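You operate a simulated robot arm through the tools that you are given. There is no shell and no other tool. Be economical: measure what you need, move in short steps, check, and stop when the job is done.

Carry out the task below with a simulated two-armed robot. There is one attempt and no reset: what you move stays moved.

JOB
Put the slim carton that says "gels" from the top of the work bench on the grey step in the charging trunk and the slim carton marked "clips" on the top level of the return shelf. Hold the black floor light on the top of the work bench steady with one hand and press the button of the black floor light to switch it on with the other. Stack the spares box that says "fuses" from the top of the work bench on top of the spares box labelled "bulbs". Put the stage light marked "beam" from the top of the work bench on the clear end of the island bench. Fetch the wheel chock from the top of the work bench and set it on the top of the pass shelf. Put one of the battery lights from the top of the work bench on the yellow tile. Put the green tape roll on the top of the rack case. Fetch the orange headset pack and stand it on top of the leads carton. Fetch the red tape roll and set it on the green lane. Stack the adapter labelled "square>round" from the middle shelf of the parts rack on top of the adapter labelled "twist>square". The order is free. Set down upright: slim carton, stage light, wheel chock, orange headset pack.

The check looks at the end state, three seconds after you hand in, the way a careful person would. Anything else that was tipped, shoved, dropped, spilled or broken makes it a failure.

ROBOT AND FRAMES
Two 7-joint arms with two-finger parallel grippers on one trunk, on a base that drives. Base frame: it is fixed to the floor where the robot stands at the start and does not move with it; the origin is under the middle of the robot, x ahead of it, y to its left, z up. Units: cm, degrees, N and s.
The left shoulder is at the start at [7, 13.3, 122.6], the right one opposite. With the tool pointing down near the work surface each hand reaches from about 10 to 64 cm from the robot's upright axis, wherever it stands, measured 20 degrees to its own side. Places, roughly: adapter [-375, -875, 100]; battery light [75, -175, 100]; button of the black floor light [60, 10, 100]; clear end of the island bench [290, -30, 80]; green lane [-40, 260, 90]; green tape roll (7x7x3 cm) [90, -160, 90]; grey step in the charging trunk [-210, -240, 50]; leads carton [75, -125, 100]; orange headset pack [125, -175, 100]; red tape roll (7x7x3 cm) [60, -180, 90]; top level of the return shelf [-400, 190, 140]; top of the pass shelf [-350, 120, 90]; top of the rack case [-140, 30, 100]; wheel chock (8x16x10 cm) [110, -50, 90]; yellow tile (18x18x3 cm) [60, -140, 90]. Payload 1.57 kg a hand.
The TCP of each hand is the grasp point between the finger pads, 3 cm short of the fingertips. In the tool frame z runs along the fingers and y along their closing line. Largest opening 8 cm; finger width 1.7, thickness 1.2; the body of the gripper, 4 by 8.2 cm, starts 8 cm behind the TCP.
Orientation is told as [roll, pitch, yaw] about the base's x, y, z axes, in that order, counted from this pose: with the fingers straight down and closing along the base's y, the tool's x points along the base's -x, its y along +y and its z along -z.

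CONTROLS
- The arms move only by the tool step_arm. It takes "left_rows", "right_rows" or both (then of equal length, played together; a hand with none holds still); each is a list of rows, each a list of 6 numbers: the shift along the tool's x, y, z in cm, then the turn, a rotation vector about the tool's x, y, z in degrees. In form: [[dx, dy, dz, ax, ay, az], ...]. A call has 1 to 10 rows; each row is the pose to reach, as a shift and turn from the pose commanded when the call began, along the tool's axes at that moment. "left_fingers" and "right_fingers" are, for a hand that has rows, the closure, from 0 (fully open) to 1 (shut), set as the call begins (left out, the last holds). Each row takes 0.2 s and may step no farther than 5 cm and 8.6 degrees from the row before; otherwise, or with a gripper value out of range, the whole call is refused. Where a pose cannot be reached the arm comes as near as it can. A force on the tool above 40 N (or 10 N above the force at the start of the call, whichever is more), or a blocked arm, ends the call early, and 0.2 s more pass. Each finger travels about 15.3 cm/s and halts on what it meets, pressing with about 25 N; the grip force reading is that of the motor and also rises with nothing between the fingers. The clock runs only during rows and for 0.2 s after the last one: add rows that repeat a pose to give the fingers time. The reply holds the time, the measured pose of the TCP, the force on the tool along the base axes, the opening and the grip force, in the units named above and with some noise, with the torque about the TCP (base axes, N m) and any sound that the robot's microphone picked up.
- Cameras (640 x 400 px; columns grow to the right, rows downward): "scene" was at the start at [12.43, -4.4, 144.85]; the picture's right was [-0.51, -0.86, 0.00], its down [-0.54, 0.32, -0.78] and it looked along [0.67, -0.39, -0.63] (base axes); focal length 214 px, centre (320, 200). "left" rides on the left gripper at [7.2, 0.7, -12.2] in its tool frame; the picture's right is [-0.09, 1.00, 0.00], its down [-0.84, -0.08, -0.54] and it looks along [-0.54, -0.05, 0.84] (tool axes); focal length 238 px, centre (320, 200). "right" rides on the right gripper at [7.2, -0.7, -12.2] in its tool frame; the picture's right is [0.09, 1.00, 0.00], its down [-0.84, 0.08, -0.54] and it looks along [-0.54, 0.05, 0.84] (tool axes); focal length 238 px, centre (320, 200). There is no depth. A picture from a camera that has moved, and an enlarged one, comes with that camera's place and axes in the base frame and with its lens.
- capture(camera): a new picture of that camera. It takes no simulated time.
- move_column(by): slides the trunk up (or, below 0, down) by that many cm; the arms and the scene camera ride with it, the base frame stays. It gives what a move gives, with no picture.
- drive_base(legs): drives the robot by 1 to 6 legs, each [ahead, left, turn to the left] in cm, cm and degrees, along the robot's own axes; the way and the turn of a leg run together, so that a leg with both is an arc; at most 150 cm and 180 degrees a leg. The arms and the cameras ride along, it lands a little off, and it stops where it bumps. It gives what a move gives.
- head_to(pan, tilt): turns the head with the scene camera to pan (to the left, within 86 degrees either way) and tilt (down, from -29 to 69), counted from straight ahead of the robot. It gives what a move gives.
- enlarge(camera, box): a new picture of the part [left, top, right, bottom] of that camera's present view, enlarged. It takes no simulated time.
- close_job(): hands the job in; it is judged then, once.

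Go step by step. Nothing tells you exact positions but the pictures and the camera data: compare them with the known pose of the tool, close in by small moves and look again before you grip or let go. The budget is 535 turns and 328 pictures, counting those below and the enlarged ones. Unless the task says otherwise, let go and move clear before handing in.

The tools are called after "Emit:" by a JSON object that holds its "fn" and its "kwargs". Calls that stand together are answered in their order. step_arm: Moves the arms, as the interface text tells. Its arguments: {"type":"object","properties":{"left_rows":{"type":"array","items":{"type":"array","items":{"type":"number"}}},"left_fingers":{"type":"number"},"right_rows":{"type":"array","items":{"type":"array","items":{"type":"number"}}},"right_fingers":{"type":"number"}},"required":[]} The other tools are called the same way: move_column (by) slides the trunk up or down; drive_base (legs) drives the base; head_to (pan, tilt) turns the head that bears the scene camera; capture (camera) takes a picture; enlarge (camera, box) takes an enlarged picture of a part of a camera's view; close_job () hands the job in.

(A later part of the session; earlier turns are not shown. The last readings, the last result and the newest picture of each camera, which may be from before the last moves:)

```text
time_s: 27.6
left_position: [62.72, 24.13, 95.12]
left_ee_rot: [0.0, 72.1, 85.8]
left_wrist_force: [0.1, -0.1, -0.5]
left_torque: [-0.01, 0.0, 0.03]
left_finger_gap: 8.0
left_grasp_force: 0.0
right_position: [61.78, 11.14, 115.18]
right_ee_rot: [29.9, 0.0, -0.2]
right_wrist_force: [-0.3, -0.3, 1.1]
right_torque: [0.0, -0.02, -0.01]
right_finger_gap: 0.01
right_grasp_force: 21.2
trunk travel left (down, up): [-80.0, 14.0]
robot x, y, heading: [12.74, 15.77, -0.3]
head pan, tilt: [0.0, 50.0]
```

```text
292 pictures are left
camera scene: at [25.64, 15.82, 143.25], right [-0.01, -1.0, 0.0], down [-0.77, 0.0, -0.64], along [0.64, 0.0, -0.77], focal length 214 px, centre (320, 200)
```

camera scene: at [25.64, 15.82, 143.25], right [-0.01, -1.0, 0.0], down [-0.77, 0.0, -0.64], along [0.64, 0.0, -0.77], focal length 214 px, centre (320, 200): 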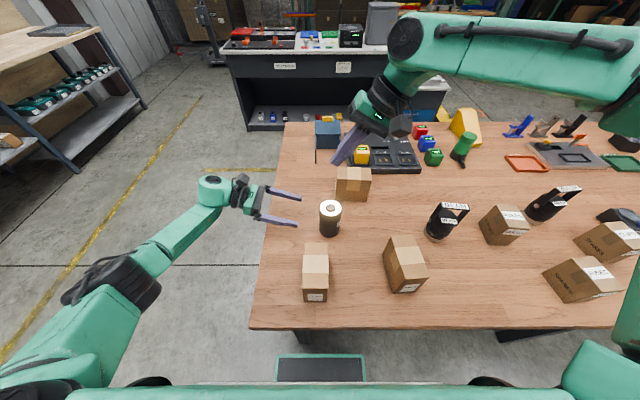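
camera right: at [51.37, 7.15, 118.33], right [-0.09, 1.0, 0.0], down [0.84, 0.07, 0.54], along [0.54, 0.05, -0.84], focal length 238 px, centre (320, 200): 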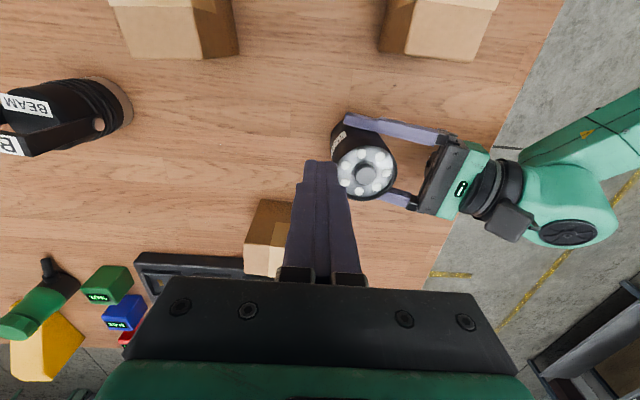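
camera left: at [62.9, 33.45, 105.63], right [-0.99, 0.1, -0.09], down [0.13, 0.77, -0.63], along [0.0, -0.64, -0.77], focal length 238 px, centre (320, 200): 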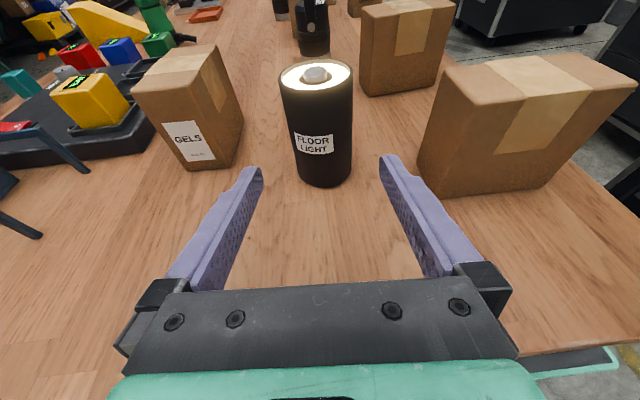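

Next I'll raise and untwist both hands back to a neutral carrying pose, then go to the spares boxes.

Emit:
{"fn": "step_arm", "kwargs": {"left_rows": [[3.5, 0, -1, 0, 0, 0], [6.5, 1.5, -2, 0, -8, 0], [9.5, 3, -3, 0, -16, 0], [12.5, 4.5, -4, 0, -24, 0], [15, 6.5, -5, 0, -32, 0], [17.5, 8.5, -5.5, 0, -40, 0], [20, 10, -6, 0, -48, 0], [22, 12, -6.5, 0, -56, 0], [24, 13.5, -7, 0, -64, 0], [26, 15, -7.3, 0, -72, 0]], "right_rows": [[2, -2.5, -2.6, 3, 0, 0], [4, -5, -5.2, 6, 0, 0], [6, -7.6, -7.9, 9, 0, 0], [8, -10.1, -10.5, 12, 0, 0], [10, -12.6, -13.1, 15, 0, 0], [12, -15.2, -15.7, 18, 0, 0], [14, -17.7, -18.3, 21, 0, 0], [16, -20.2, -21, 24, 0, 0], [18, -22.8, -23.6, 27, 0, 0], [20, -25.3, -26.2, 30, 0, 0]], "right_fingers": 0}}

Emit:
{"fn": "drive_base", "kwargs": {"legs": [[0, -50, 0]]}}

Emit:
{"fn": "head_to", "kwargs": {"pan": -20, "tilt": 50}}

Emit:
{"fn": "capture", "kwargs": {"camera": "scene"}}

Emit:
{"fn": "capture", "kwargs": {"camera": "right"}}

```text
time_s: 29.8
left_position: [47.36, 24.07, 122.16]
left_ee_rot: [-0.2, -0.3, 85.8]
left_wrist_force: [0.0, 0.5, 0.2]
left_torque: [0.03, -0.05, 0.0]
left_finger_gap: 8.01
left_grasp_force: 0.0
right_position: [41.11, -24.1, 125.17]
right_ee_rot: [0.0, -0.1, -0.3]
right_wrist_force: [-0.8, -0.5, 0.0]
right_torque: [-0.01, -0.05, -0.02]
right_finger_gap: 8.0
right_grasp_force: 0.2
trunk travel left (down, up): [-80.0, 14.0]
robot x, y, heading: [12.85, 15.55, -0.1]
head pan, tilt: [0.0, 50.0]
```

```text
time_s: 32.7
left_position: [47.51, -26.14, 121.84]
left_ee_rot: [0.0, 0.1, 85.4]
left_wrist_force: [-0.3, 0.6, 0.2]
left_torque: [0.0, 0.01, 0.01]
left_finger_gap: 8.01
left_grasp_force: 0.0
right_position: [40.9, -74.2, 125.11]
right_ee_rot: [-0.1, 0.0, -0.6]
right_wrist_force: [-0.4, -0.6, 0.1]
right_torque: [-0.07, -0.01, -0.02]
right_finger_gap: 7.99
right_grasp_force: 0.1
trunk travel left (down, up): [-80.0, 14.0]
robot x, y, heading: [12.33, -34.72, -0.5]
head pan, tilt: [0.0, 50.0]
```

```text
time_s: 33.5
left_position: [47.36, -26.34, 121.98]
left_ee_rot: [0.0, 0.0, 85.6]
left_wrist_force: [-0.5, 0.7, -0.7]
left_torque: [0.0, -0.03, -0.02]
left_finger_gap: 7.97
left_grasp_force: 0.0
right_position: [40.83, -74.31, 125.09]
right_ee_rot: [0.1, 0.0, -0.5]
right_wrist_force: [-0.2, 0.7, -0.8]
right_torque: [-0.02, 0.0, -0.01]
right_finger_gap: 8.01
right_grasp_force: 0.1
trunk travel left (down, up): [-80.0, 14.0]
robot x, y, heading: [12.58, -34.32, -0.5]
head pan, tilt: [-20.0, 50.0]
```

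```text
291 pictures are left
camera scene: at [24.77, -37.26, 143.25], right [-0.35, -0.94, 0.0], down [-0.72, 0.27, -0.64], along [0.6, -0.23, -0.77], focal length 214 px, centre (320, 200)
```

scene: 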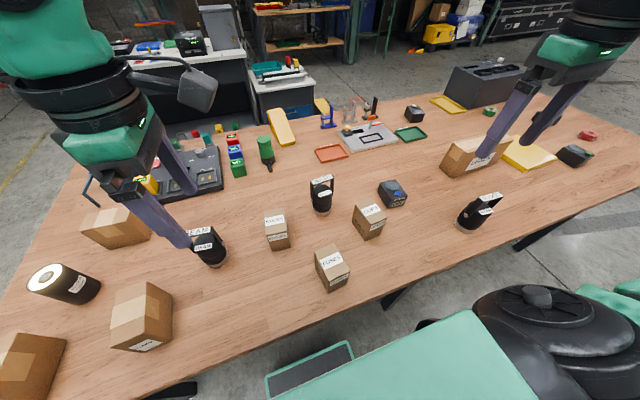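

```text
290 pictures are left
camera right: at [33.63, -74.97, 137.24], right [-0.08, 1.0, 0.0], down [0.84, 0.07, 0.54], along [0.54, 0.04, -0.84], focal length 238 px, centre (320, 200)
```

right: 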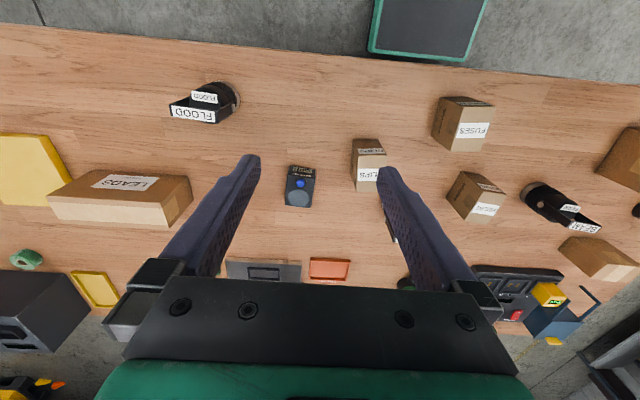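

I see the fuses and bulbs boxes well now. Enlarging for exact corners.

Emit:
{"fn": "enlarge", "kwargs": {"camera": "right", "box": [330, 80, 530, 230]}}

Emit:
{"fn": "enlarge", "kwargs": {"camera": "scene", "box": [240, 160, 440, 300]}}

```text
2.67 times, centred on (430, 155) of right
camera zoom: at [33.63, -74.97, 137.24], right [-0.08, 1.0, 0.0], down [0.84, 0.07, 0.54], along [0.54, 0.04, -0.84], focal length 636 px, centre (27, 320)
```

zoom: 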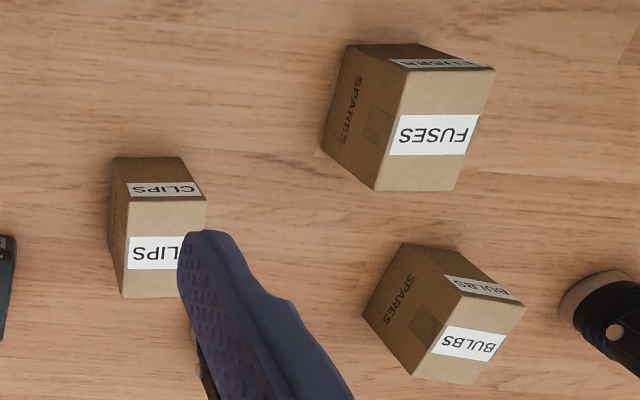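

```text
2.86 times, centred on (340, 230) of scene
camera zoom: at [24.77, -37.26, 143.25], right [-0.35, -0.94, 0.0], down [-0.72, 0.27, -0.64], along [0.6, -0.23, -0.77], focal length 613 px, centre (263, 114)
```

zoom: 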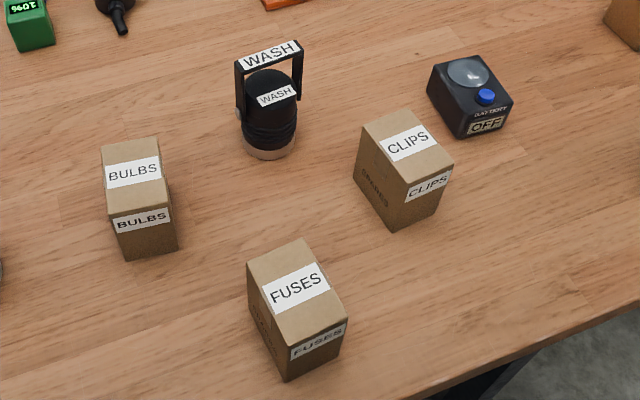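

Fuses box: centre (43.9,-47.2), 5.8 wide in y, yaw ~+7°, top 94.7. Bulbs: centre (60.1,-36.8), yaw ~0. I'll drive left 13 cm for right-hand reach and move above fuses.

Emit:
{"fn": "drive_base", "kwargs": {"legs": [[0, 13, 0]]}}

Emit:
{"fn": "step_arm", "kwargs": {"right_rows": [[-0.6, 2.8, 2, 0, 0, 0], [-1.2, 5.6, 4, 0, 0, 0], [-1.8, 8.4, 8, 0, 0, -2], [-2.4, 11.2, 12, 0, 0, -5], [-3, 14, 16, 0, 0, -7], [-3, 14, 19, 0, 0, -7], [-3, 14, 19, 0, 0, -7]]}}

Emit:
{"fn": "capture", "kwargs": {"camera": "right"}}

Emit:
{"fn": "capture", "kwargs": {"camera": "scene"}}

```text
time_s: 34.8
left_position: [47.41, -13.6, 122.1]
left_ee_rot: [0.1, -0.1, 85.3]
left_wrist_force: [-0.4, 0.0, 0.5]
left_torque: [0.01, -0.02, 0.02]
left_finger_gap: 8.03
left_grasp_force: 0.0
right_position: [41.11, -61.65, 124.99]
right_ee_rot: [0.1, 0.0, -0.6]
right_wrist_force: [0.0, -0.8, -0.3]
right_torque: [0.05, 0.0, -0.02]
right_finger_gap: 8.01
right_grasp_force: 0.1
trunk travel left (down, up): [-80.0, 14.0]
robot x, y, heading: [12.29, -21.61, -0.7]
head pan, tilt: [-20.0, 50.0]
```

```text
time_s: 36.4
left_position: [47.55, -13.47, 122.05]
left_ee_rot: [0.0, -0.1, 85.5]
left_wrist_force: [0.1, -0.7, -0.6]
left_torque: [0.02, 0.03, -0.04]
left_finger_gap: 7.97
left_grasp_force: 0.1
right_position: [44.36, -47.71, 106.04]
right_ee_rot: [0.3, 0.1, 6.4]
right_wrist_force: [-0.9, 0.1, -0.2]
right_torque: [0.04, -0.01, 0.01]
right_finger_gap: 8.01
right_grasp_force: 0.1
right hand out of reach, approached as far as the arm can: row 6, 7
trunk travel left (down, up): [-80.0, 14.0]
robot x, y, heading: [12.87, -21.66, -0.7]
head pan, tilt: [-20.0, 50.0]
```

```text
287 pictures are left
camera right: at [37.35, -49.19, 118.24], right [-0.2, 0.98, 0.0], down [0.82, 0.17, 0.54], along [0.53, 0.11, -0.84], focal length 238 px, centre (320, 200)
```

right: 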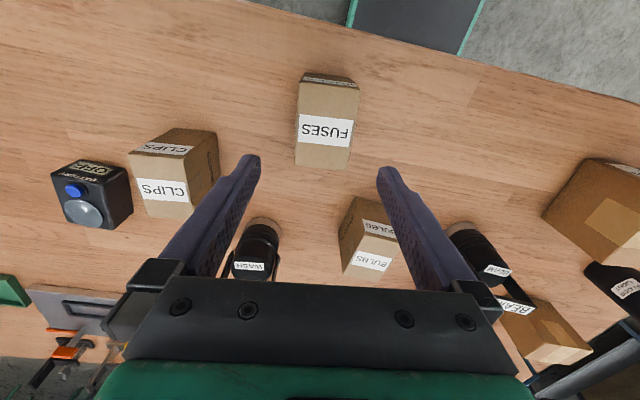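

```text
286 pictures are left
camera scene: at [24.94, -24.45, 143.24], right [-0.35, -0.94, 0.0], down [-0.72, 0.27, -0.64], along [0.6, -0.23, -0.77], focal length 214 px, centre (320, 200)
```

scene: 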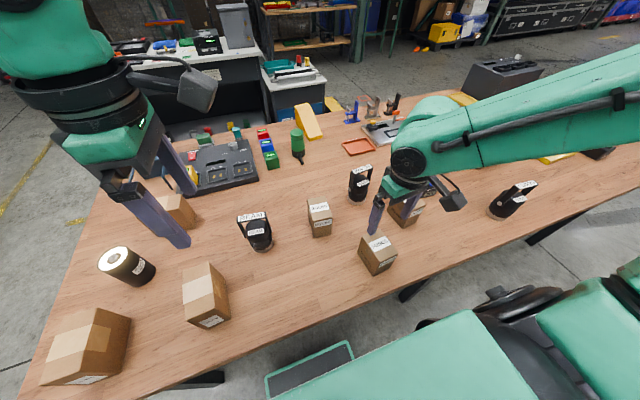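

The fuses box is centred just as predicted at (43.7,-47.2). I'll descend straight over it.

Emit:
{"fn": "step_arm", "kwargs": {"right_rows": [[0.64, 0.57, 2, 0, 0, 0], [0.64, 0.57, 5, 0, 0, 0], [0.64, 0.57, 8.5, 0, 0, 0], [0.64, 0.57, 8.5, 0, 0, 0]]}}

Emit:
{"fn": "capture", "kwargs": {"camera": "right"}}

```text
time_s: 37.4
left_position: [47.54, -13.23, 122.12]
left_ee_rot: [0.0, 0.1, 85.4]
left_wrist_force: [-0.6, 0.6, 0.1]
left_torque: [0.0, -0.03, -0.01]
left_finger_gap: 8.02
left_grasp_force: 0.2
right_position: [45.45, -47.55, 97.49]
right_ee_rot: [0.0, 0.1, 6.4]
right_wrist_force: [0.2, 0.6, -1.2]
right_torque: [0.0, -0.02, -0.01]
right_finger_gap: 7.98
right_grasp_force: 0.1
right hand out of reach, approached as far as the arm can: row 1, 2, 3, 4
trunk travel left (down, up): [-80.0, 14.0]
robot x, y, heading: [12.69, -21.39, -0.7]
head pan, tilt: [-20.0, 50.0]
```

```text
285 pictures are left
camera right: at [38.35, -48.95, 109.77], right [-0.2, 0.98, 0.0], down [0.82, 0.17, 0.54], along [0.53, 0.11, -0.84], focal length 238 px, centre (320, 200)
```

right: 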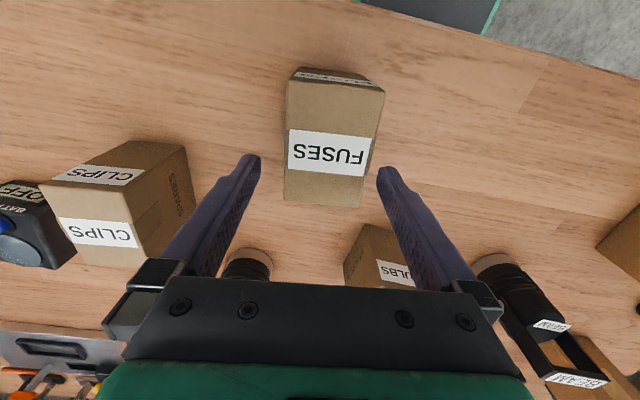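

The arm is too close-in here; I'll raise a bit, back the base off 9 cm, then re-aim.

Emit:
{"fn": "step_arm", "kwargs": {"right_rows": [[0, 0, -4, 0, 0, 0], [0, 0, -8, 0, 0, 0]]}}

Emit:
{"fn": "drive_base", "kwargs": {"legs": [[-9, 0, 0]]}}

```text
time_s: 38.0
left_position: [47.29, -13.53, 122.08]
left_ee_rot: [-0.1, -0.1, 85.3]
left_wrist_force: [0.6, -0.4, 1.2]
left_torque: [0.04, 0.0, 0.0]
left_finger_gap: 8.0
left_grasp_force: 0.0
right_position: [45.28, -47.81, 105.53]
right_ee_rot: [0.0, -0.1, 6.4]
right_wrist_force: [0.3, -0.2, 0.6]
right_torque: [0.02, -0.03, -0.03]
right_finger_gap: 8.03
right_grasp_force: 0.1
trunk travel left (down, up): [-80.0, 14.0]
robot x, y, heading: [12.57, -21.91, -0.4]
head pan, tilt: [-20.0, 50.0]
```

```text
time_s: 39.1
left_position: [38.86, -13.27, 121.94]
left_ee_rot: [0.1, 0.0, 85.5]
left_wrist_force: [0.5, -0.8, -0.3]
left_torque: [-0.01, 0.04, 0.01]
left_finger_gap: 8.02
left_grasp_force: 0.1
right_position: [36.85, -47.53, 105.45]
right_ee_rot: [0.0, 0.2, 6.3]
right_wrist_force: [0.2, 0.7, -0.9]
right_torque: [-0.02, 0.01, 0.07]
right_finger_gap: 8.0
right_grasp_force: 0.1
trunk travel left (down, up): [-80.0, 14.0]
robot x, y, heading: [3.64, -20.97, -0.7]
head pan, tilt: [-20.0, 50.0]
```

Emit:
{"fn": "step_arm", "kwargs": {"right_rows": [[-3.5, -0.2, 0, 0, 0, 0], [-6.95, -0.44, 0, 0, 0, 0], [-6.95, -0.44, 4, 0, 0, 0], [-6.95, -0.44, 7, 0, 0, 0], [-6.95, -0.44, 7, 0, 0, 0]]}}

Emit:
{"fn": "capture", "kwargs": {"camera": "right"}}

```text
time_s: 40.3
left_position: [38.57, -13.2, 122.0]
left_ee_rot: [0.0, 0.0, 85.5]
left_wrist_force: [0.5, -0.3, 0.5]
left_torque: [0.02, -0.02, 0.01]
left_finger_gap: 8.0
left_grasp_force: 0.0
right_position: [43.65, -47.07, 98.58]
right_ee_rot: [0.0, 0.0, 6.4]
right_wrist_force: [0.4, -0.8, -0.1]
right_torque: [0.01, 0.0, -0.03]
right_finger_gap: 8.0
right_grasp_force: 0.0
trunk travel left (down, up): [-80.0, 14.0]
robot x, y, heading: [3.78, -21.19, -0.8]
head pan, tilt: [-20.0, 50.0]
```

```text
284 pictures are left
camera right: at [36.66, -48.48, 110.68], right [-0.2, 0.98, 0.0], down [0.82, 0.17, 0.54], along [0.53, 0.11, -0.84], focal length 238 px, centre (320, 200)
```

right: 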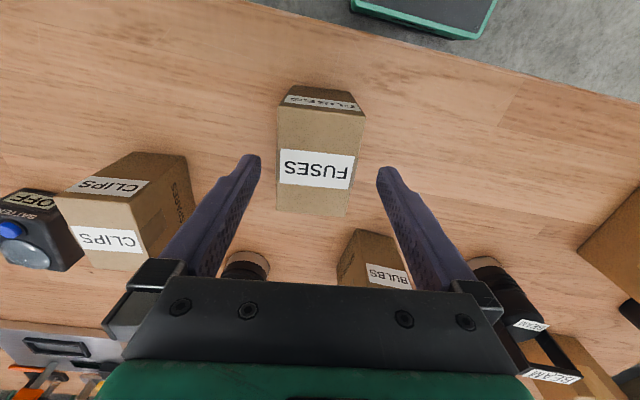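

Reachable now and centred. Descend and close.

Emit:
{"fn": "step_arm", "kwargs": {"right_rows": [[0.2, 0, 4, 0, 0, 0], [0.2, -0.1, 8, 0, 0, 0], [0.2, -0.1, 8, 0, 0, 0]]}}

Emit:
{"fn": "step_arm", "kwargs": {"right_rows": [[0, 0, 0, 0, 0, 0], [0, 0, 0, 0, 0, 0], [0, 0, 0, 0, 0, 0]], "right_fingers": 1}}

Emit:
{"fn": "capture", "kwargs": {"camera": "right"}}

```text
time_s: 41.1
left_position: [38.49, -13.17, 122.04]
left_ee_rot: [0.0, 0.0, 85.5]
left_wrist_force: [0.5, 0.1, 0.2]
left_torque: [0.02, -0.02, -0.03]
left_finger_gap: 8.0
left_grasp_force: 0.1
right_position: [43.34, -47.04, 90.51]
right_ee_rot: [0.0, 0.0, 6.4]
right_wrist_force: [0.3, 0.3, -0.2]
right_torque: [0.01, 0.0, 0.01]
right_finger_gap: 7.99
right_grasp_force: 0.1
trunk travel left (down, up): [-80.0, 14.0]
robot x, y, heading: [3.46, -21.2, -0.7]
head pan, tilt: [-20.0, 50.0]
```

```text
time_s: 41.9
left_position: [38.45, -13.18, 121.94]
left_ee_rot: [0.0, 0.0, 85.5]
left_wrist_force: [-0.4, -0.2, -1.5]
left_torque: [-0.01, -0.01, -0.01]
left_finger_gap: 8.0
left_grasp_force: 0.0
right_position: [43.21, -47.04, 90.43]
right_ee_rot: [0.0, 0.0, 6.4]
right_wrist_force: [-2.2, -0.6, 2.3]
right_torque: [-0.01, -0.09, -0.04]
right_finger_gap: 5.58
right_grasp_force: 25.2
trunk travel left (down, up): [-80.0, 14.0]
robot x, y, heading: [3.63, -21.48, -0.6]
head pan, tilt: [-20.0, 50.0]
```

```text
283 pictures are left
camera right: at [36.23, -48.56, 102.65], right [-0.2, 0.98, 0.0], down [0.82, 0.17, 0.54], along [0.53, 0.11, -0.84], focal length 238 px, centre (320, 200)
```

right: 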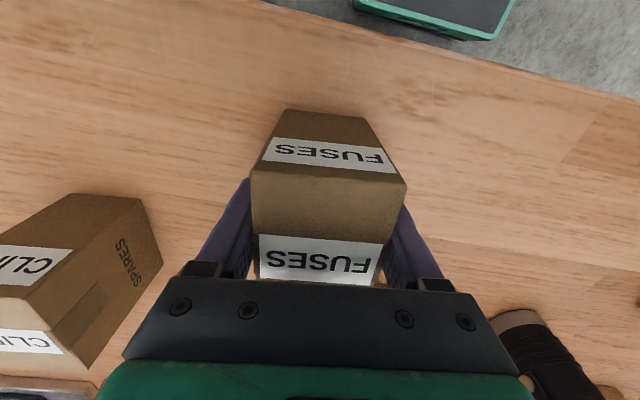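

Gripped at 5.6 cm. Lift and carry toward the bulbs box, turning yaw back to 0.

Emit:
{"fn": "step_arm", "kwargs": {"right_rows": [[0, 0, -4, 0, 0, 0], [0, 0, -8, 0, 0, 0], [0, 0, -12, 0, 0, 0], [0, 0, -16, 0, 0, 0], [-3.5, 1.6, -16, 0, 0, 1.3], [-7, 3.3, -16, 0, 0, 2.6], [-10.5, 5, -16, 0, 0, 3.9], [-14, 6.6, -16, 0, 0, 5.2], [-17.5, 8.3, -16, 0, 0, 6.4], [-17.5, 8.3, -16, 0, 0, 6.4]]}}

Emit:
{"fn": "capture", "kwargs": {"camera": "right"}}

Emit:
{"fn": "enlarge", "kwargs": {"camera": "scene", "box": [220, 120, 460, 280]}}

```text
time_s: 44.1
left_position: [38.38, -13.34, 122.01]
left_ee_rot: [-0.1, 0.0, 85.5]
left_wrist_force: [-0.4, 0.0, 0.6]
left_torque: [-0.03, -0.02, 0.0]
left_finger_gap: 8.0
left_grasp_force: 0.1
right_position: [56.91, -38.54, 107.04]
right_ee_rot: [0.0, -0.2, 0.0]
right_wrist_force: [-0.5, -0.8, -2.0]
right_torque: [0.0, 0.03, -0.04]
right_finger_gap: 5.53
right_grasp_force: 24.9
right hand out of reach, approached as far as the arm can: row 9, 10
trunk travel left (down, up): [-80.0, 14.0]
robot x, y, heading: [3.8, -21.24, -0.7]
head pan, tilt: [-20.0, 50.0]
```

```text
282 pictures are left
camera right: at [49.7, -39.22, 119.07], right [-0.09, 1.0, 0.0], down [0.84, 0.08, 0.54], along [0.54, 0.05, -0.84], focal length 238 px, centre (320, 200)
```

right: 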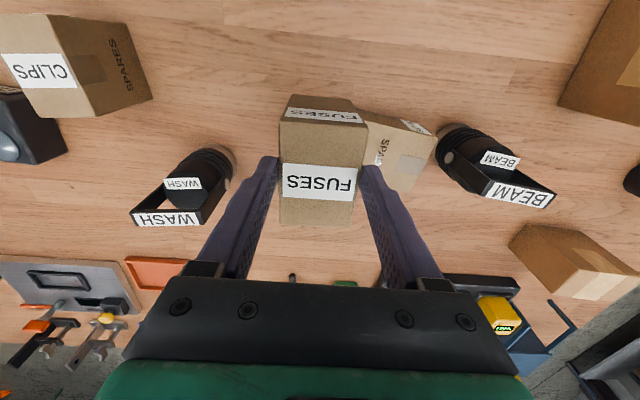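

```text
2.50 times, centred on (340, 200) of scene
camera zoom: at [15.75, -24.19, 143.27], right [-0.35, -0.94, 0.0], down [-0.72, 0.27, -0.64], along [0.6, -0.23, -0.77], focal length 536 px, centre (270, 200)
```

zoom: 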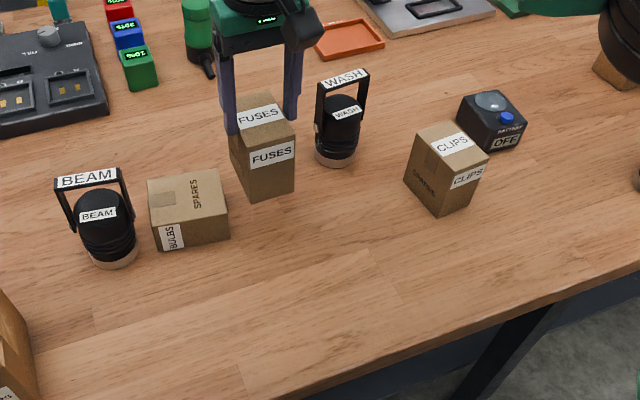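

The bulbs box was knocked onto its side: the fuses box slipped down in the grip and hangs by the fingertips. I'll gently set fuses down on free bench to the right first.

Emit:
{"fn": "step_arm", "kwargs": {"right_rows": [[0.3, -0.8, 1, 0, 0, 0], [0.6, -1.6, 2.5, 0, 0, 0], [0.9, -2.4, 4, 0, 0, 0], [1.2, -3.2, 5.5, 0, 0, 0], [1.5, -4, 7, 0, 0, 0]]}}

Emit:
{"fn": "capture", "kwargs": {"camera": "right"}}

Emit:
{"fn": "enlarge", "kwargs": {"camera": "scene", "box": [220, 120, 460, 280]}}

```text
time_s: 45.3
left_position: [38.58, -13.36, 122.04]
left_ee_rot: [-0.1, 0.0, 85.5]
left_wrist_force: [0.1, 0.2, 0.9]
left_torque: [0.02, 0.03, -0.02]
left_finger_gap: 8.0
left_grasp_force: 0.1
right_position: [55.53, -42.54, 99.78]
right_ee_rot: [-0.1, -0.1, -0.1]
right_wrist_force: [0.2, 0.1, -1.3]
right_torque: [0.01, 0.01, 0.0]
right_finger_gap: 5.57
right_grasp_force: 25.4
trunk travel left (down, up): [-80.0, 14.0]
robot x, y, heading: [3.52, -21.28, -0.9]
head pan, tilt: [-20.0, 50.0]
```

```text
280 pictures are left
camera right: at [48.31, -43.25, 111.95], right [-0.09, 1.0, 0.0], down [0.84, 0.08, 0.54], along [0.54, 0.05, -0.84], focal length 238 px, centre (320, 200)
```

right: 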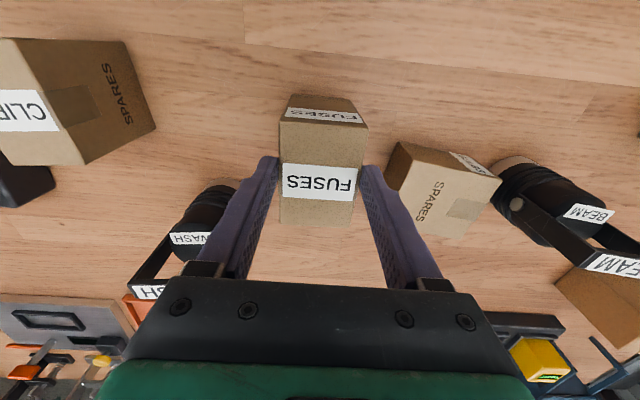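

```text
2.50 times, centred on (340, 200) of scene
camera zoom: at [15.91, -24.25, 143.25], right [-0.35, -0.94, 0.0], down [-0.72, 0.27, -0.64], along [0.6, -0.23, -0.77], focal length 536 px, centre (270, 200)
```

zoom: 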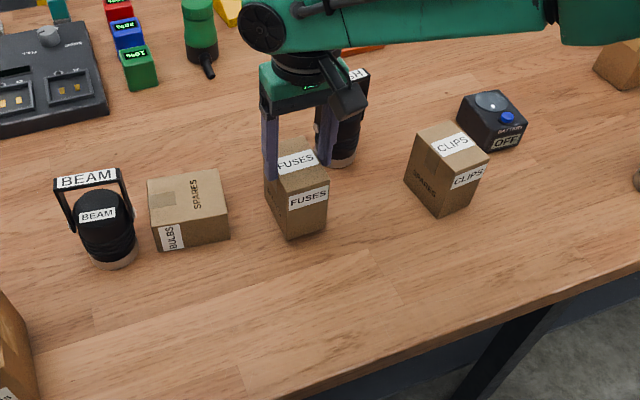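

Fuses is close to the bench now; lowering in small steps until it touches.

Emit:
{"fn": "step_arm", "kwargs": {"right_rows": [[0, 0, 0.7, 0, 0, 0], [0, 0, 1.4, 0, 0, 0], [0, 0, 2.0, 0, 0, 0]]}}

Emit:
{"fn": "enlarge", "kwargs": {"camera": "scene", "box": [280, 150, 400, 240]}}

```text
time_s: 46.1
left_position: [38.54, -13.36, 122.03]
left_ee_rot: [-0.1, 0.0, 85.5]
left_wrist_force: [-0.3, -0.3, 0.8]
left_torque: [0.01, 0.01, 0.02]
left_finger_gap: 8.0
left_grasp_force: 0.2
right_position: [55.56, -42.6, 97.78]
right_ee_rot: [0.0, -0.1, 0.0]
right_wrist_force: [0.3, 0.1, -0.7]
right_torque: [-0.01, -0.04, -0.03]
right_finger_gap: 5.56
right_grasp_force: 25.4
trunk travel left (down, up): [-80.0, 14.0]
robot x, y, heading: [3.5, -21.2, -0.7]
head pan, tilt: [-20.0, 50.0]
```

```text
4.44 times, centred on (340, 195) of scene
camera zoom: at [15.88, -24.18, 143.26], right [-0.35, -0.94, 0.0], down [-0.72, 0.27, -0.64], along [0.6, -0.23, -0.77], focal length 953 px, centre (231, 222)
```

zoom: 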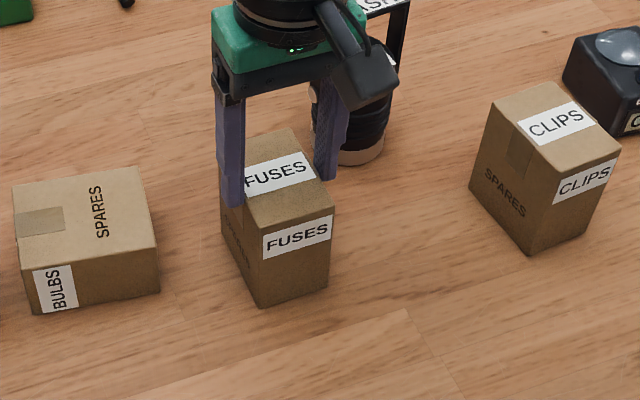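

Emit:
{"fn": "step_arm", "kwargs": {"right_rows": [[0, 0, 0.3, 0, 0, 0], [0, 0, 0.6, 0, 0, 0], [0, 0, 0.9, 0, 0, 0], [0, 0, 1.2, 0, 0, 0]]}}

Emit:
{"fn": "capture", "kwargs": {"camera": "right"}}

```text
time_s: 47.1
left_position: [38.22, -13.27, 122.15]
left_ee_rot: [-0.2, 0.0, 85.5]
left_wrist_force: [-0.2, 0.0, -0.1]
left_torque: [0.0, -0.02, 0.01]
left_finger_gap: 8.0
left_grasp_force: 0.0
right_position: [55.29, -42.7, 96.79]
right_ee_rot: [0.0, -0.4, 0.0]
right_wrist_force: [3.4, -8.7, 23.7]
right_torque: [-0.3, 0.03, -0.07]
right_finger_gap: 5.56
right_grasp_force: 24.4
trunk travel left (down, up): [-80.0, 14.0]
robot x, y, heading: [3.46, -20.99, -0.7]
head pan, tilt: [-20.0, 50.0]
```

```text
277 pictures are left
camera right: at [48.06, -43.24, 108.94], right [-0.09, 1.0, 0.0], down [0.83, 0.08, 0.55], along [0.54, 0.05, -0.84], focal length 238 px, centre (320, 200)
```

right: 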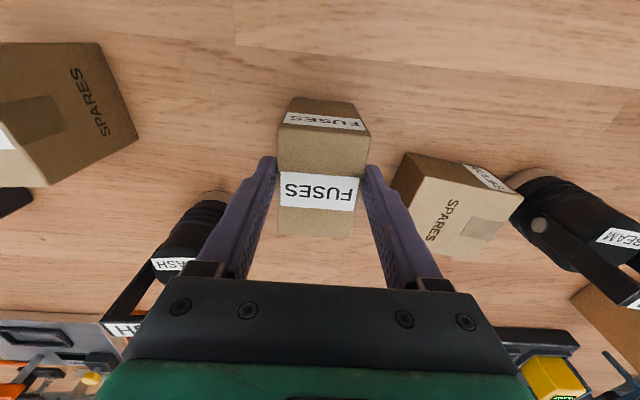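

Fuses is standing on the bench (contact felt). I'll open, and back up to look over both boxes before re-gripping properly.

Emit:
{"fn": "step_arm", "kwargs": {"right_rows": [[0, 0, -0.6, 0, 0, 0], [0, 0, -0.6, 0, 0, 0], [0, 0, -3, 0, 0, 0], [0, 0, -7, 0, 0, 0], [0, 0, -11, 0, 0, 0]], "right_fingers": 0}}

Emit:
{"fn": "capture", "kwargs": {"camera": "right"}}

Emit:
{"fn": "enlarge", "kwargs": {"camera": "scene", "box": [220, 120, 460, 280]}}

```text
time_s: 48.3
left_position: [38.38, -13.31, 122.06]
left_ee_rot: [0.0, 0.0, 85.4]
left_wrist_force: [-0.5, -1.3, -0.4]
left_torque: [0.0, -0.01, -0.01]
left_finger_gap: 8.02
left_grasp_force: 0.0
right_position: [55.28, -42.4, 107.82]
right_ee_rot: [-0.1, 0.1, 0.0]
right_wrist_force: [-0.6, -0.1, -0.5]
right_torque: [0.06, 0.0, 0.02]
right_finger_gap: 7.99
right_grasp_force: 0.1
trunk travel left (down, up): [-80.0, 14.0]
robot x, y, heading: [3.7, -21.55, -0.5]
head pan, tilt: [-20.0, 50.0]
```

```text
276 pictures are left
camera right: at [48.09, -43.08, 119.87], right [-0.09, 1.0, 0.0], down [0.84, 0.08, 0.54], along [0.54, 0.05, -0.84], focal length 238 px, centre (320, 200)
```

right: 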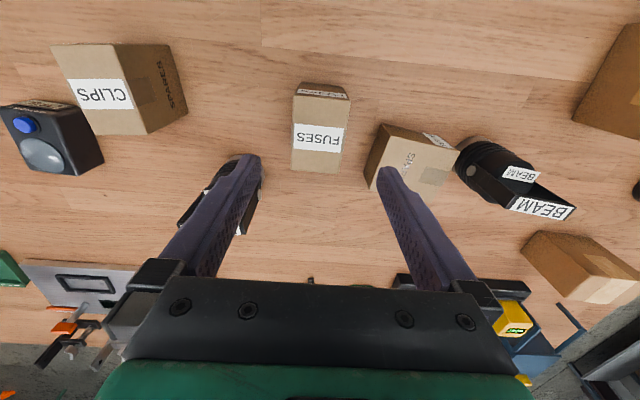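

```text
2.50 times, centred on (340, 200) of scene
camera zoom: at [15.76, -24.14, 143.26], right [-0.35, -0.94, 0.0], down [-0.72, 0.27, -0.64], along [0.6, -0.23, -0.77], focal length 536 px, centre (270, 200)
```

zoom: 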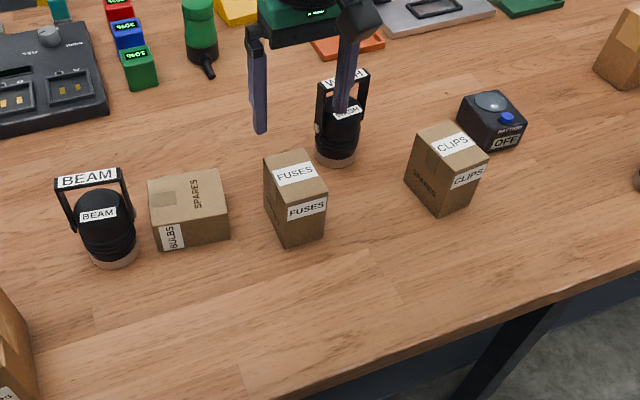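

Fuses stands fine at (55.2,-42.4). Bulbs lies on its side; I need to measure its long side to see whether the gripper could take it.

Emit:
{"fn": "enlarge", "kwargs": {"camera": "right", "box": [270, 70, 480, 210]}}

Emit:
{"fn": "enlarge", "kwargs": {"camera": "scene", "box": [260, 170, 360, 240]}}

```text
2.86 times, centred on (375, 140) of right
camera zoom: at [48.09, -43.08, 119.87], right [-0.09, 1.0, 0.0], down [0.84, 0.08, 0.54], along [0.54, 0.05, -0.84], focal length 681 px, centre (163, 371)
```

zoom: 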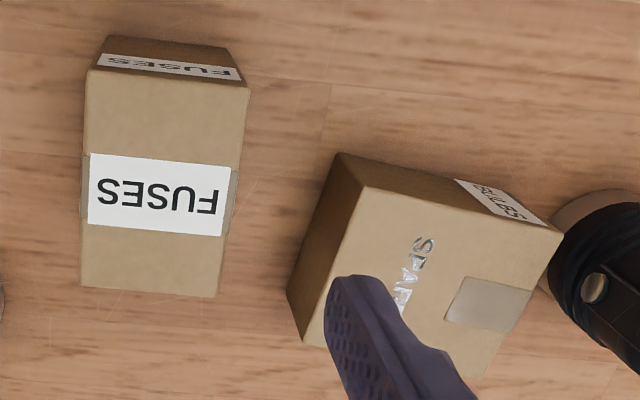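

```text
5.71 times, centred on (310, 205) of scene
camera zoom: at [15.76, -24.14, 143.26], right [-0.35, -0.94, 0.0], down [-0.72, 0.27, -0.64], along [0.6, -0.23, -0.77], focal length 1226 px, centre (377, 171)
```

zoom: 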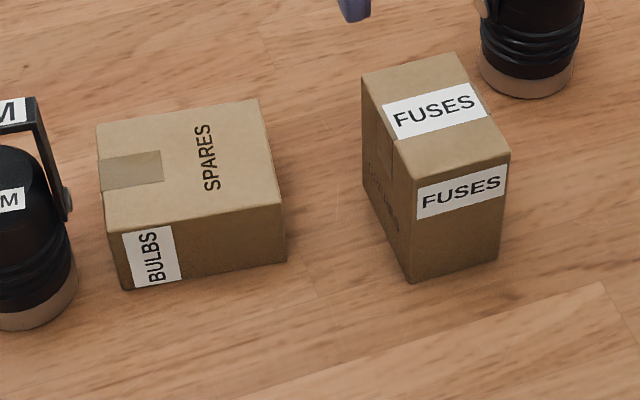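

Bulbs (8.4 long) is too long for the gripper lengthwise, so I'll pull it to the bench edge, grip it across its 5.6 cm thickness from the front, roll it upright and return it. First position the right hand behind it.

Emit:
{"fn": "drive_base", "kwargs": {"legs": [[11.5, 9, 0]]}}

Emit:
{"fn": "capture", "kwargs": {"camera": "right"}}

```text
time_s: 49.7
left_position: [49.75, -4.43, 122.16]
left_ee_rot: [-0.1, -0.1, 85.4]
left_wrist_force: [0.8, 0.0, 0.5]
left_torque: [0.01, 0.03, 0.03]
left_finger_gap: 7.96
left_grasp_force: 0.1
right_position: [66.47, -33.62, 107.73]
right_ee_rot: [0.0, -0.1, -0.1]
right_wrist_force: [0.7, 0.3, 0.7]
right_torque: [-0.03, 0.01, 0.0]
right_finger_gap: 7.99
right_grasp_force: 0.0
trunk travel left (down, up): [-80.0, 14.0]
robot x, y, heading: [15.2, -12.43, -0.4]
head pan, tilt: [-20.0, 50.0]
```

```text
272 pictures are left
camera right: at [59.27, -34.28, 119.86], right [-0.09, 1.0, 0.0], down [0.84, 0.07, 0.54], along [0.54, 0.05, -0.84], focal length 238 px, centre (320, 200)
```

right: 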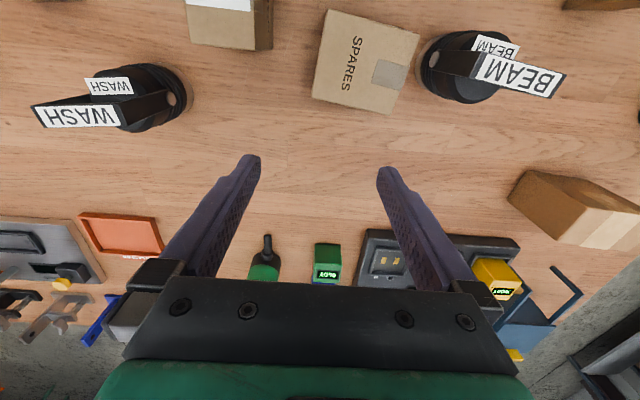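

Bulbs centre (60.8,-29.6), yaw -8°. I'll narrow the fingers and lower them behind the box.

Emit:
{"fn": "step_arm", "kwargs": {"right_rows": [[-1, 2, 0, 0, 0, 0], [-1.6, 3.8, 0, 0, 0, 0], [-1.6, 3.8, 4, 0, 0, 0], [-1.6, 3.8, 8, 0, 0, 0], [-1.6, 3.8, 12, 0, 0, 0], [-1.6, 3.8, 15, 0, 0, 0], [-1.6, 3.8, 17.5, 0, 0, 0], [-1.6, 3.8, 17.5, 0, 0, 0]], "right_fingers": 0.35}}

Emit:
{"fn": "capture", "kwargs": {"camera": "right"}}

Emit:
{"fn": "enlarge", "kwargs": {"camera": "scene", "box": [220, 120, 420, 260]}}

```text
time_s: 51.3
left_position: [49.49, -4.16, 122.08]
left_ee_rot: [-0.2, 0.0, 85.3]
left_wrist_force: [-0.1, -0.6, 0.0]
left_torque: [0.02, -0.01, 0.04]
left_finger_gap: 8.0
left_grasp_force: 0.0
right_position: [65.21, -31.39, 94.62]
right_ee_rot: [0.5, -1.6, -0.3]
right_wrist_force: [-1.5, -1.8, 14.3]
right_torque: [0.53, 0.22, 0.12]
right_finger_gap: 5.16
right_grasp_force: 0.1
right hand out of reach, approached as far as the arm can: row 3, 4, 5, 6, 7
trunk travel left (down, up): [-80.0, 14.0]
robot x, y, heading: [14.59, -12.16, -0.8]
head pan, tilt: [-20.0, 50.0]
stopped in row 7 (right hand): the force on the tool passed its limit (the readings are from after the stop); the commanded pose is now the measured one
```

```text
271 pictures are left
camera right: at [57.7, -32.19, 106.56], right [-0.09, 1.0, 0.01], down [0.82, 0.07, 0.57], along [0.56, 0.06, -0.82], focal length 238 px, centre (320, 200)
```

right: 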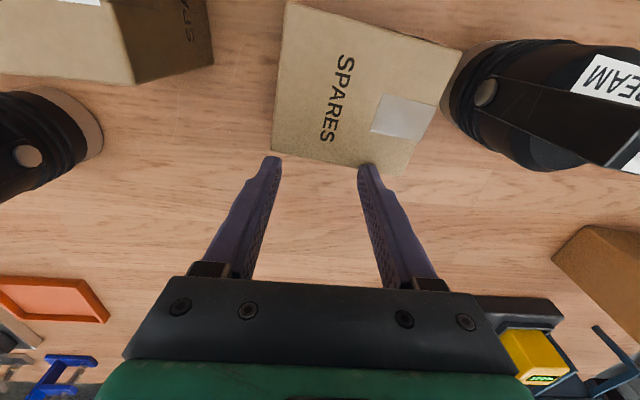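

```text
2.86 times, centred on (320, 190) of scene
camera zoom: at [26.79, -15.02, 143.3], right [-0.35, -0.94, 0.0], down [-0.71, 0.27, -0.64], along [0.6, -0.23, -0.76], focal length 613 px, centre (320, 229)
```

zoom: 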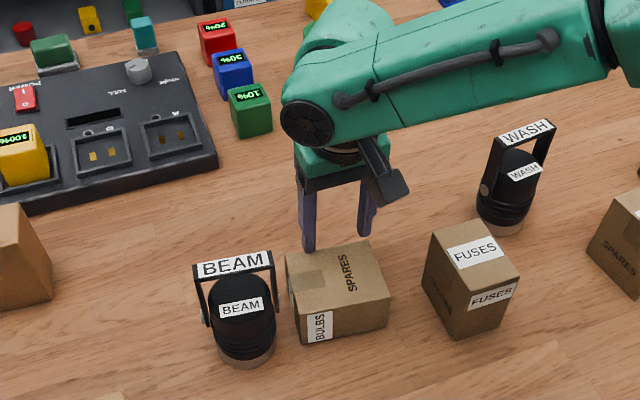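

The arm ran short and the tips touched the box's edge. I'll lift, drive 5 cm forward and lower again behind it.

Emit:
{"fn": "step_arm", "kwargs": {"right_rows": [[0, 0, -3, 0, 0, 0], [0, 0, -5, 0, 1.6, 0]]}}

Emit:
{"fn": "drive_base", "kwargs": {"legs": [[5.5, 1.5, 0]]}}

Emit:
{"fn": "capture", "kwargs": {"camera": "right"}}

```text
time_s: 51.9
left_position: [49.7, -4.0, 121.99]
left_ee_rot: [-0.2, 0.1, 85.2]
left_wrist_force: [-0.8, 0.0, -0.1]
left_torque: [-0.02, -0.03, -0.01]
left_finger_gap: 8.01
left_grasp_force: 0.1
right_position: [65.29, -31.55, 99.26]
right_ee_rot: [0.5, 0.3, -0.1]
right_wrist_force: [-0.3, -0.8, 0.7]
right_torque: [0.0, -0.01, 0.0]
right_finger_gap: 5.22
right_grasp_force: 0.1
trunk travel left (down, up): [-80.0, 14.0]
robot x, y, heading: [14.86, -12.22, -0.7]
head pan, tilt: [-20.0, 50.0]
```

```text
time_s: 52.8
left_position: [54.8, -2.94, 122.23]
left_ee_rot: [-0.3, -0.1, 85.2]
left_wrist_force: [-1.0, -0.4, -0.5]
left_torque: [0.01, -0.06, -0.01]
left_finger_gap: 8.01
left_grasp_force: 0.0
right_position: [70.43, -30.32, 99.55]
right_ee_rot: [0.5, 0.0, -0.1]
right_wrist_force: [-1.3, -0.4, 0.6]
right_torque: [0.05, -0.06, 0.02]
right_finger_gap: 5.22
right_grasp_force: 0.0
trunk travel left (down, up): [-80.0, 14.0]
robot x, y, heading: [20.34, -11.01, -0.7]
head pan, tilt: [-20.0, 50.0]
```

```text
269 pictures are left
camera right: at [63.2, -31.02, 111.66], right [-0.09, 1.0, 0.01], down [0.84, 0.07, 0.54], along [0.54, 0.06, -0.84], focal length 238 px, centre (320, 200)
```

right: 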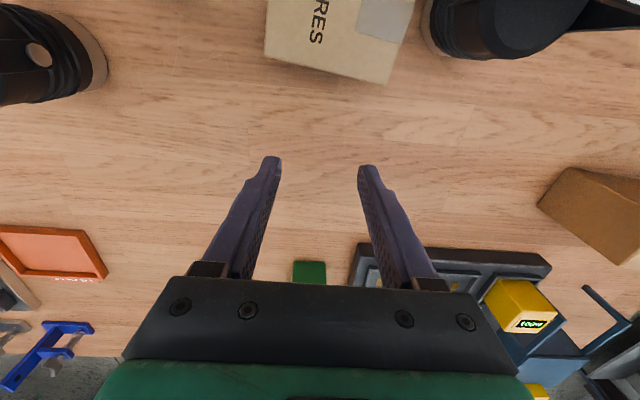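

Now behind the box with clear space. Lower to the bench surface.

Emit:
{"fn": "step_arm", "kwargs": {"right_rows": [[1, 0.3, 3, 0, 0, 0], [2, 0.6, 6, 0, 0, 0], [2, 0.6, 9.3, 0, 0, 0], [2, 0.6, 9.3, 0, 0, 0]]}}

Emit:
{"fn": "capture", "kwargs": {"camera": "right"}}

```text
time_s: 53.8
left_position: [55.51, -2.88, 121.98]
left_ee_rot: [-0.1, 0.0, 85.3]
left_wrist_force: [0.5, 0.6, -0.3]
left_torque: [0.01, -0.02, 0.02]
left_finger_gap: 8.02
left_grasp_force: 0.0
right_position: [68.0, -30.01, 90.81]
right_ee_rot: [0.6, 0.2, -0.1]
right_wrist_force: [-0.8, -0.5, 0.5]
right_torque: [0.03, -0.02, 0.04]
right_finger_gap: 5.2
right_grasp_force: 0.1
right hand out of reach, approached as far as the arm can: row 3, 4
trunk travel left (down, up): [-80.0, 14.0]
robot x, y, heading: [20.65, -10.77, -0.5]
head pan, tilt: [-20.0, 50.0]
```

```text
268 pictures are left
camera right: at [60.8, -30.72, 103.0], right [-0.09, 1.0, 0.01], down [0.84, 0.07, 0.54], along [0.54, 0.06, -0.84], focal length 238 px, centre (320, 200)
```

right: 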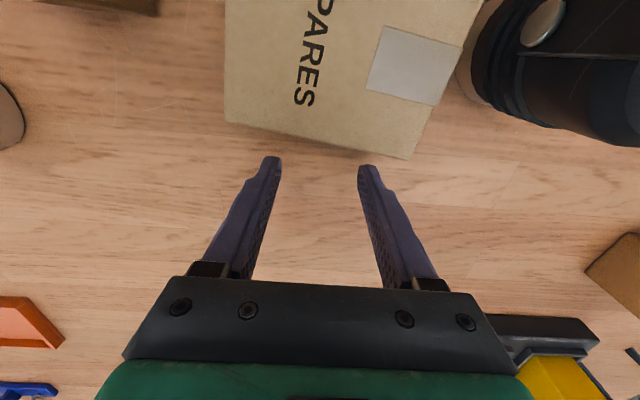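

Ready behind the box. I'll pull it by driving the base backward 20 cm, then look.

Emit:
{"fn": "drive_base", "kwargs": {"legs": [[-6, 0, 0], [-14, 0, 0]]}}

Emit:
{"fn": "capture", "kwargs": {"camera": "right"}}

Emit:
{"fn": "capture", "kwargs": {"camera": "scene"}}

```text
time_s: 55.7
left_position: [35.76, -2.69, 121.95]
left_ee_rot: [0.1, 0.0, 85.1]
left_wrist_force: [0.5, -0.9, 0.9]
left_torque: [0.01, 0.03, -0.01]
left_finger_gap: 8.01
left_grasp_force: 0.1
right_position: [48.35, -29.95, 90.73]
right_ee_rot: [0.6, 0.3, -0.3]
right_wrist_force: [0.3, 0.6, -0.2]
right_torque: [-0.02, -0.02, -0.01]
right_finger_gap: 5.19
right_grasp_force: 0.1
trunk travel left (down, up): [-80.0, 14.0]
robot x, y, heading: [0.8, -10.62, -1.0]
head pan, tilt: [-20.0, 50.0]
```

```text
267 pictures are left
camera right: at [41.12, -30.58, 102.96], right [-0.09, 1.0, 0.01], down [0.84, 0.07, 0.54], along [0.54, 0.05, -0.84], focal length 238 px, centre (320, 200)
```

right: 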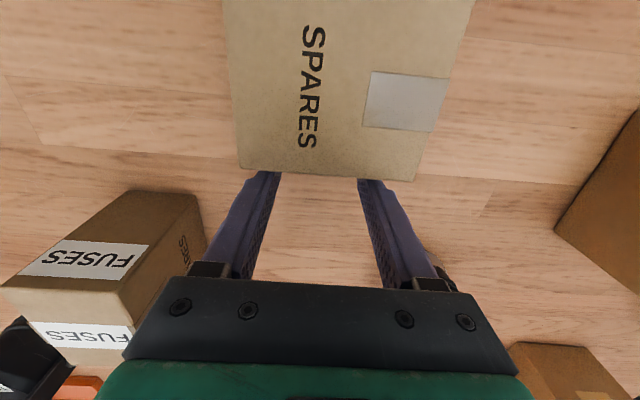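

```text
266 pictures are left
camera scene: at [13.16, -13.47, 143.24], right [-0.36, -0.93, 0.0], down [-0.72, 0.27, -0.64], along [0.6, -0.23, -0.77], focal length 214 px, centre (320, 200)
```

scene: 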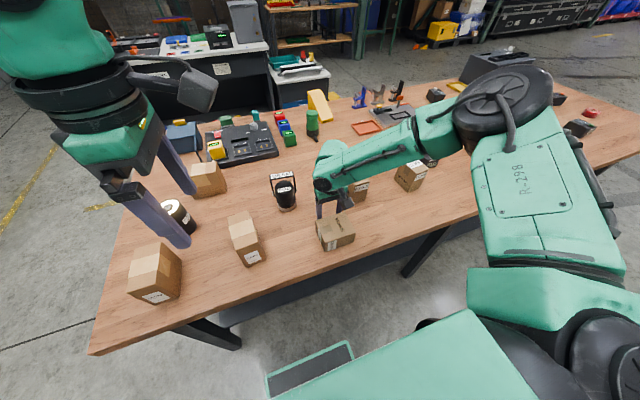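

Aligned nicely. Pull 4 cm more, then measure the edge.

Emit:
{"fn": "drive_base", "kwargs": {"legs": [[-4.5, 0, 0]]}}

Emit:
{"fn": "enlarge", "kwargs": {"camera": "scene", "box": [260, 180, 420, 300]}}

Emit:
{"fn": "capture", "kwargs": {"camera": "right"}}

```text
time_s: 56.6
left_position: [32.04, -2.52, 121.83]
left_ee_rot: [0.3, 0.0, 85.1]
left_wrist_force: [0.0, -1.0, -0.7]
left_torque: [-0.02, 0.07, 0.03]
left_finger_gap: 8.0
left_grasp_force: 0.0
right_position: [44.31, -29.81, 90.49]
right_ee_rot: [0.6, 0.6, -0.4]
right_wrist_force: [0.1, -0.1, -0.7]
right_torque: [-0.03, 0.05, 0.0]
right_finger_gap: 5.23
right_grasp_force: 0.1
trunk travel left (down, up): [-80.0, 14.0]
robot x, y, heading: [-3.56, -10.69, -1.0]
head pan, tilt: [-20.0, 50.0]
```

```text
3.33 times, centred on (340, 240) of scene
camera zoom: at [9.41, -13.41, 143.17], right [-0.36, -0.93, 0.0], down [-0.72, 0.27, -0.64], along [0.6, -0.23, -0.77], focal length 715 px, centre (253, 67)
```

zoom: 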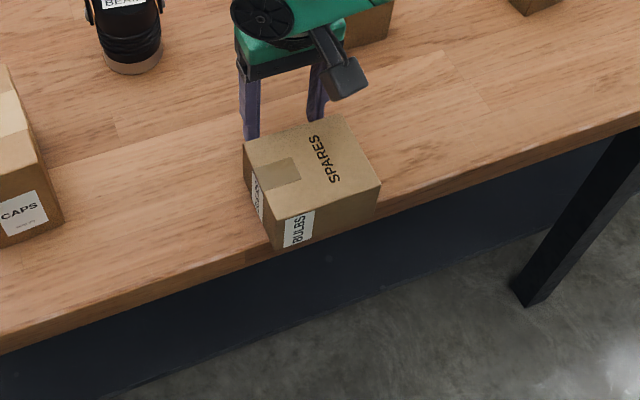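

```text
264 pictures are left
camera right: at [37.16, -30.54, 102.74], right [-0.09, 1.0, 0.01], down [0.84, 0.07, 0.53], along [0.53, 0.05, -0.85], focal length 238 px, centre (320, 200)
```

right: 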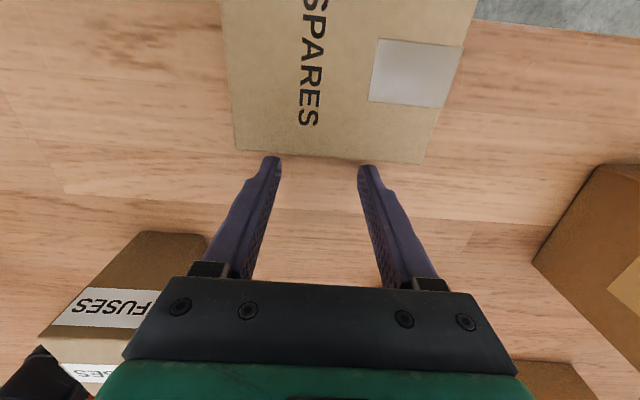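

The box's near face is right at the bench edge. I'll pull slowly with the arm for ~3 cm more of overhang.

Emit:
{"fn": "step_arm", "kwargs": {"right_rows": [[0.5, 0, 0, 0, 0, 0], [1, 0, 0, 0, 0, 0], [1.4, 0, 0, 0, 0, 0], [1.8, 0, 0, 0, 0, 0], [2.2, 0, 0, 0, 0, 0], [2.6, 0, 0, 0, 0, 0], [3, 0, 0, 0, 0, 0]]}}

Emit:
{"fn": "enlarge", "kwargs": {"camera": "scene", "box": [260, 180, 420, 300]}}

Emit:
{"fn": "capture", "kwargs": {"camera": "right"}}

```text
time_s: 58.2
left_position: [31.32, -2.61, 121.96]
left_ee_rot: [0.0, 0.1, 85.1]
left_wrist_force: [-0.1, 0.0, 0.0]
left_torque: [0.0, 0.0, -0.02]
left_finger_gap: 7.99
left_grasp_force: 0.1
right_position: [40.82, -29.83, 90.92]
right_ee_rot: [0.5, 0.2, -0.3]
right_wrist_force: [0.7, 0.2, -0.4]
right_torque: [0.0, -0.01, 0.0]
right_finger_gap: 5.2
right_grasp_force: 0.1
trunk travel left (down, up): [-80.0, 14.0]
robot x, y, heading: [-3.52, -10.61, -1.0]
head pan, tilt: [-20.0, 50.0]
```

```text
3.33 times, centred on (340, 240) of scene
camera zoom: at [8.59, -13.4, 143.25], right [-0.36, -0.93, 0.0], down [-0.72, 0.27, -0.64], along [0.6, -0.23, -0.77], focal length 715 px, centre (253, 67)
```

zoom: 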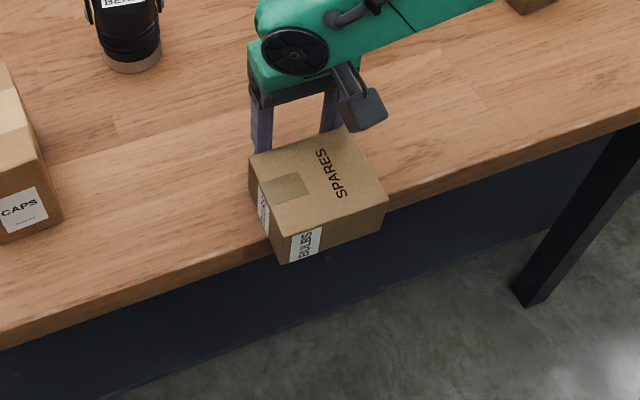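

```text
262 pictures are left
camera right: at [33.63, -30.52, 103.06], right [-0.09, 1.0, 0.01], down [0.84, 0.07, 0.54], along [0.54, 0.05, -0.84], focal length 238 px, centre (320, 200)
```

right: 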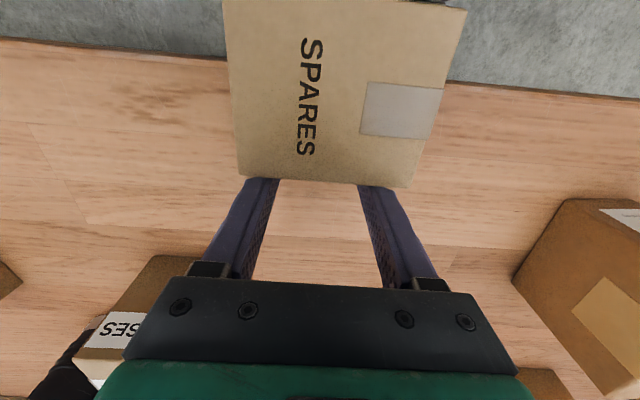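

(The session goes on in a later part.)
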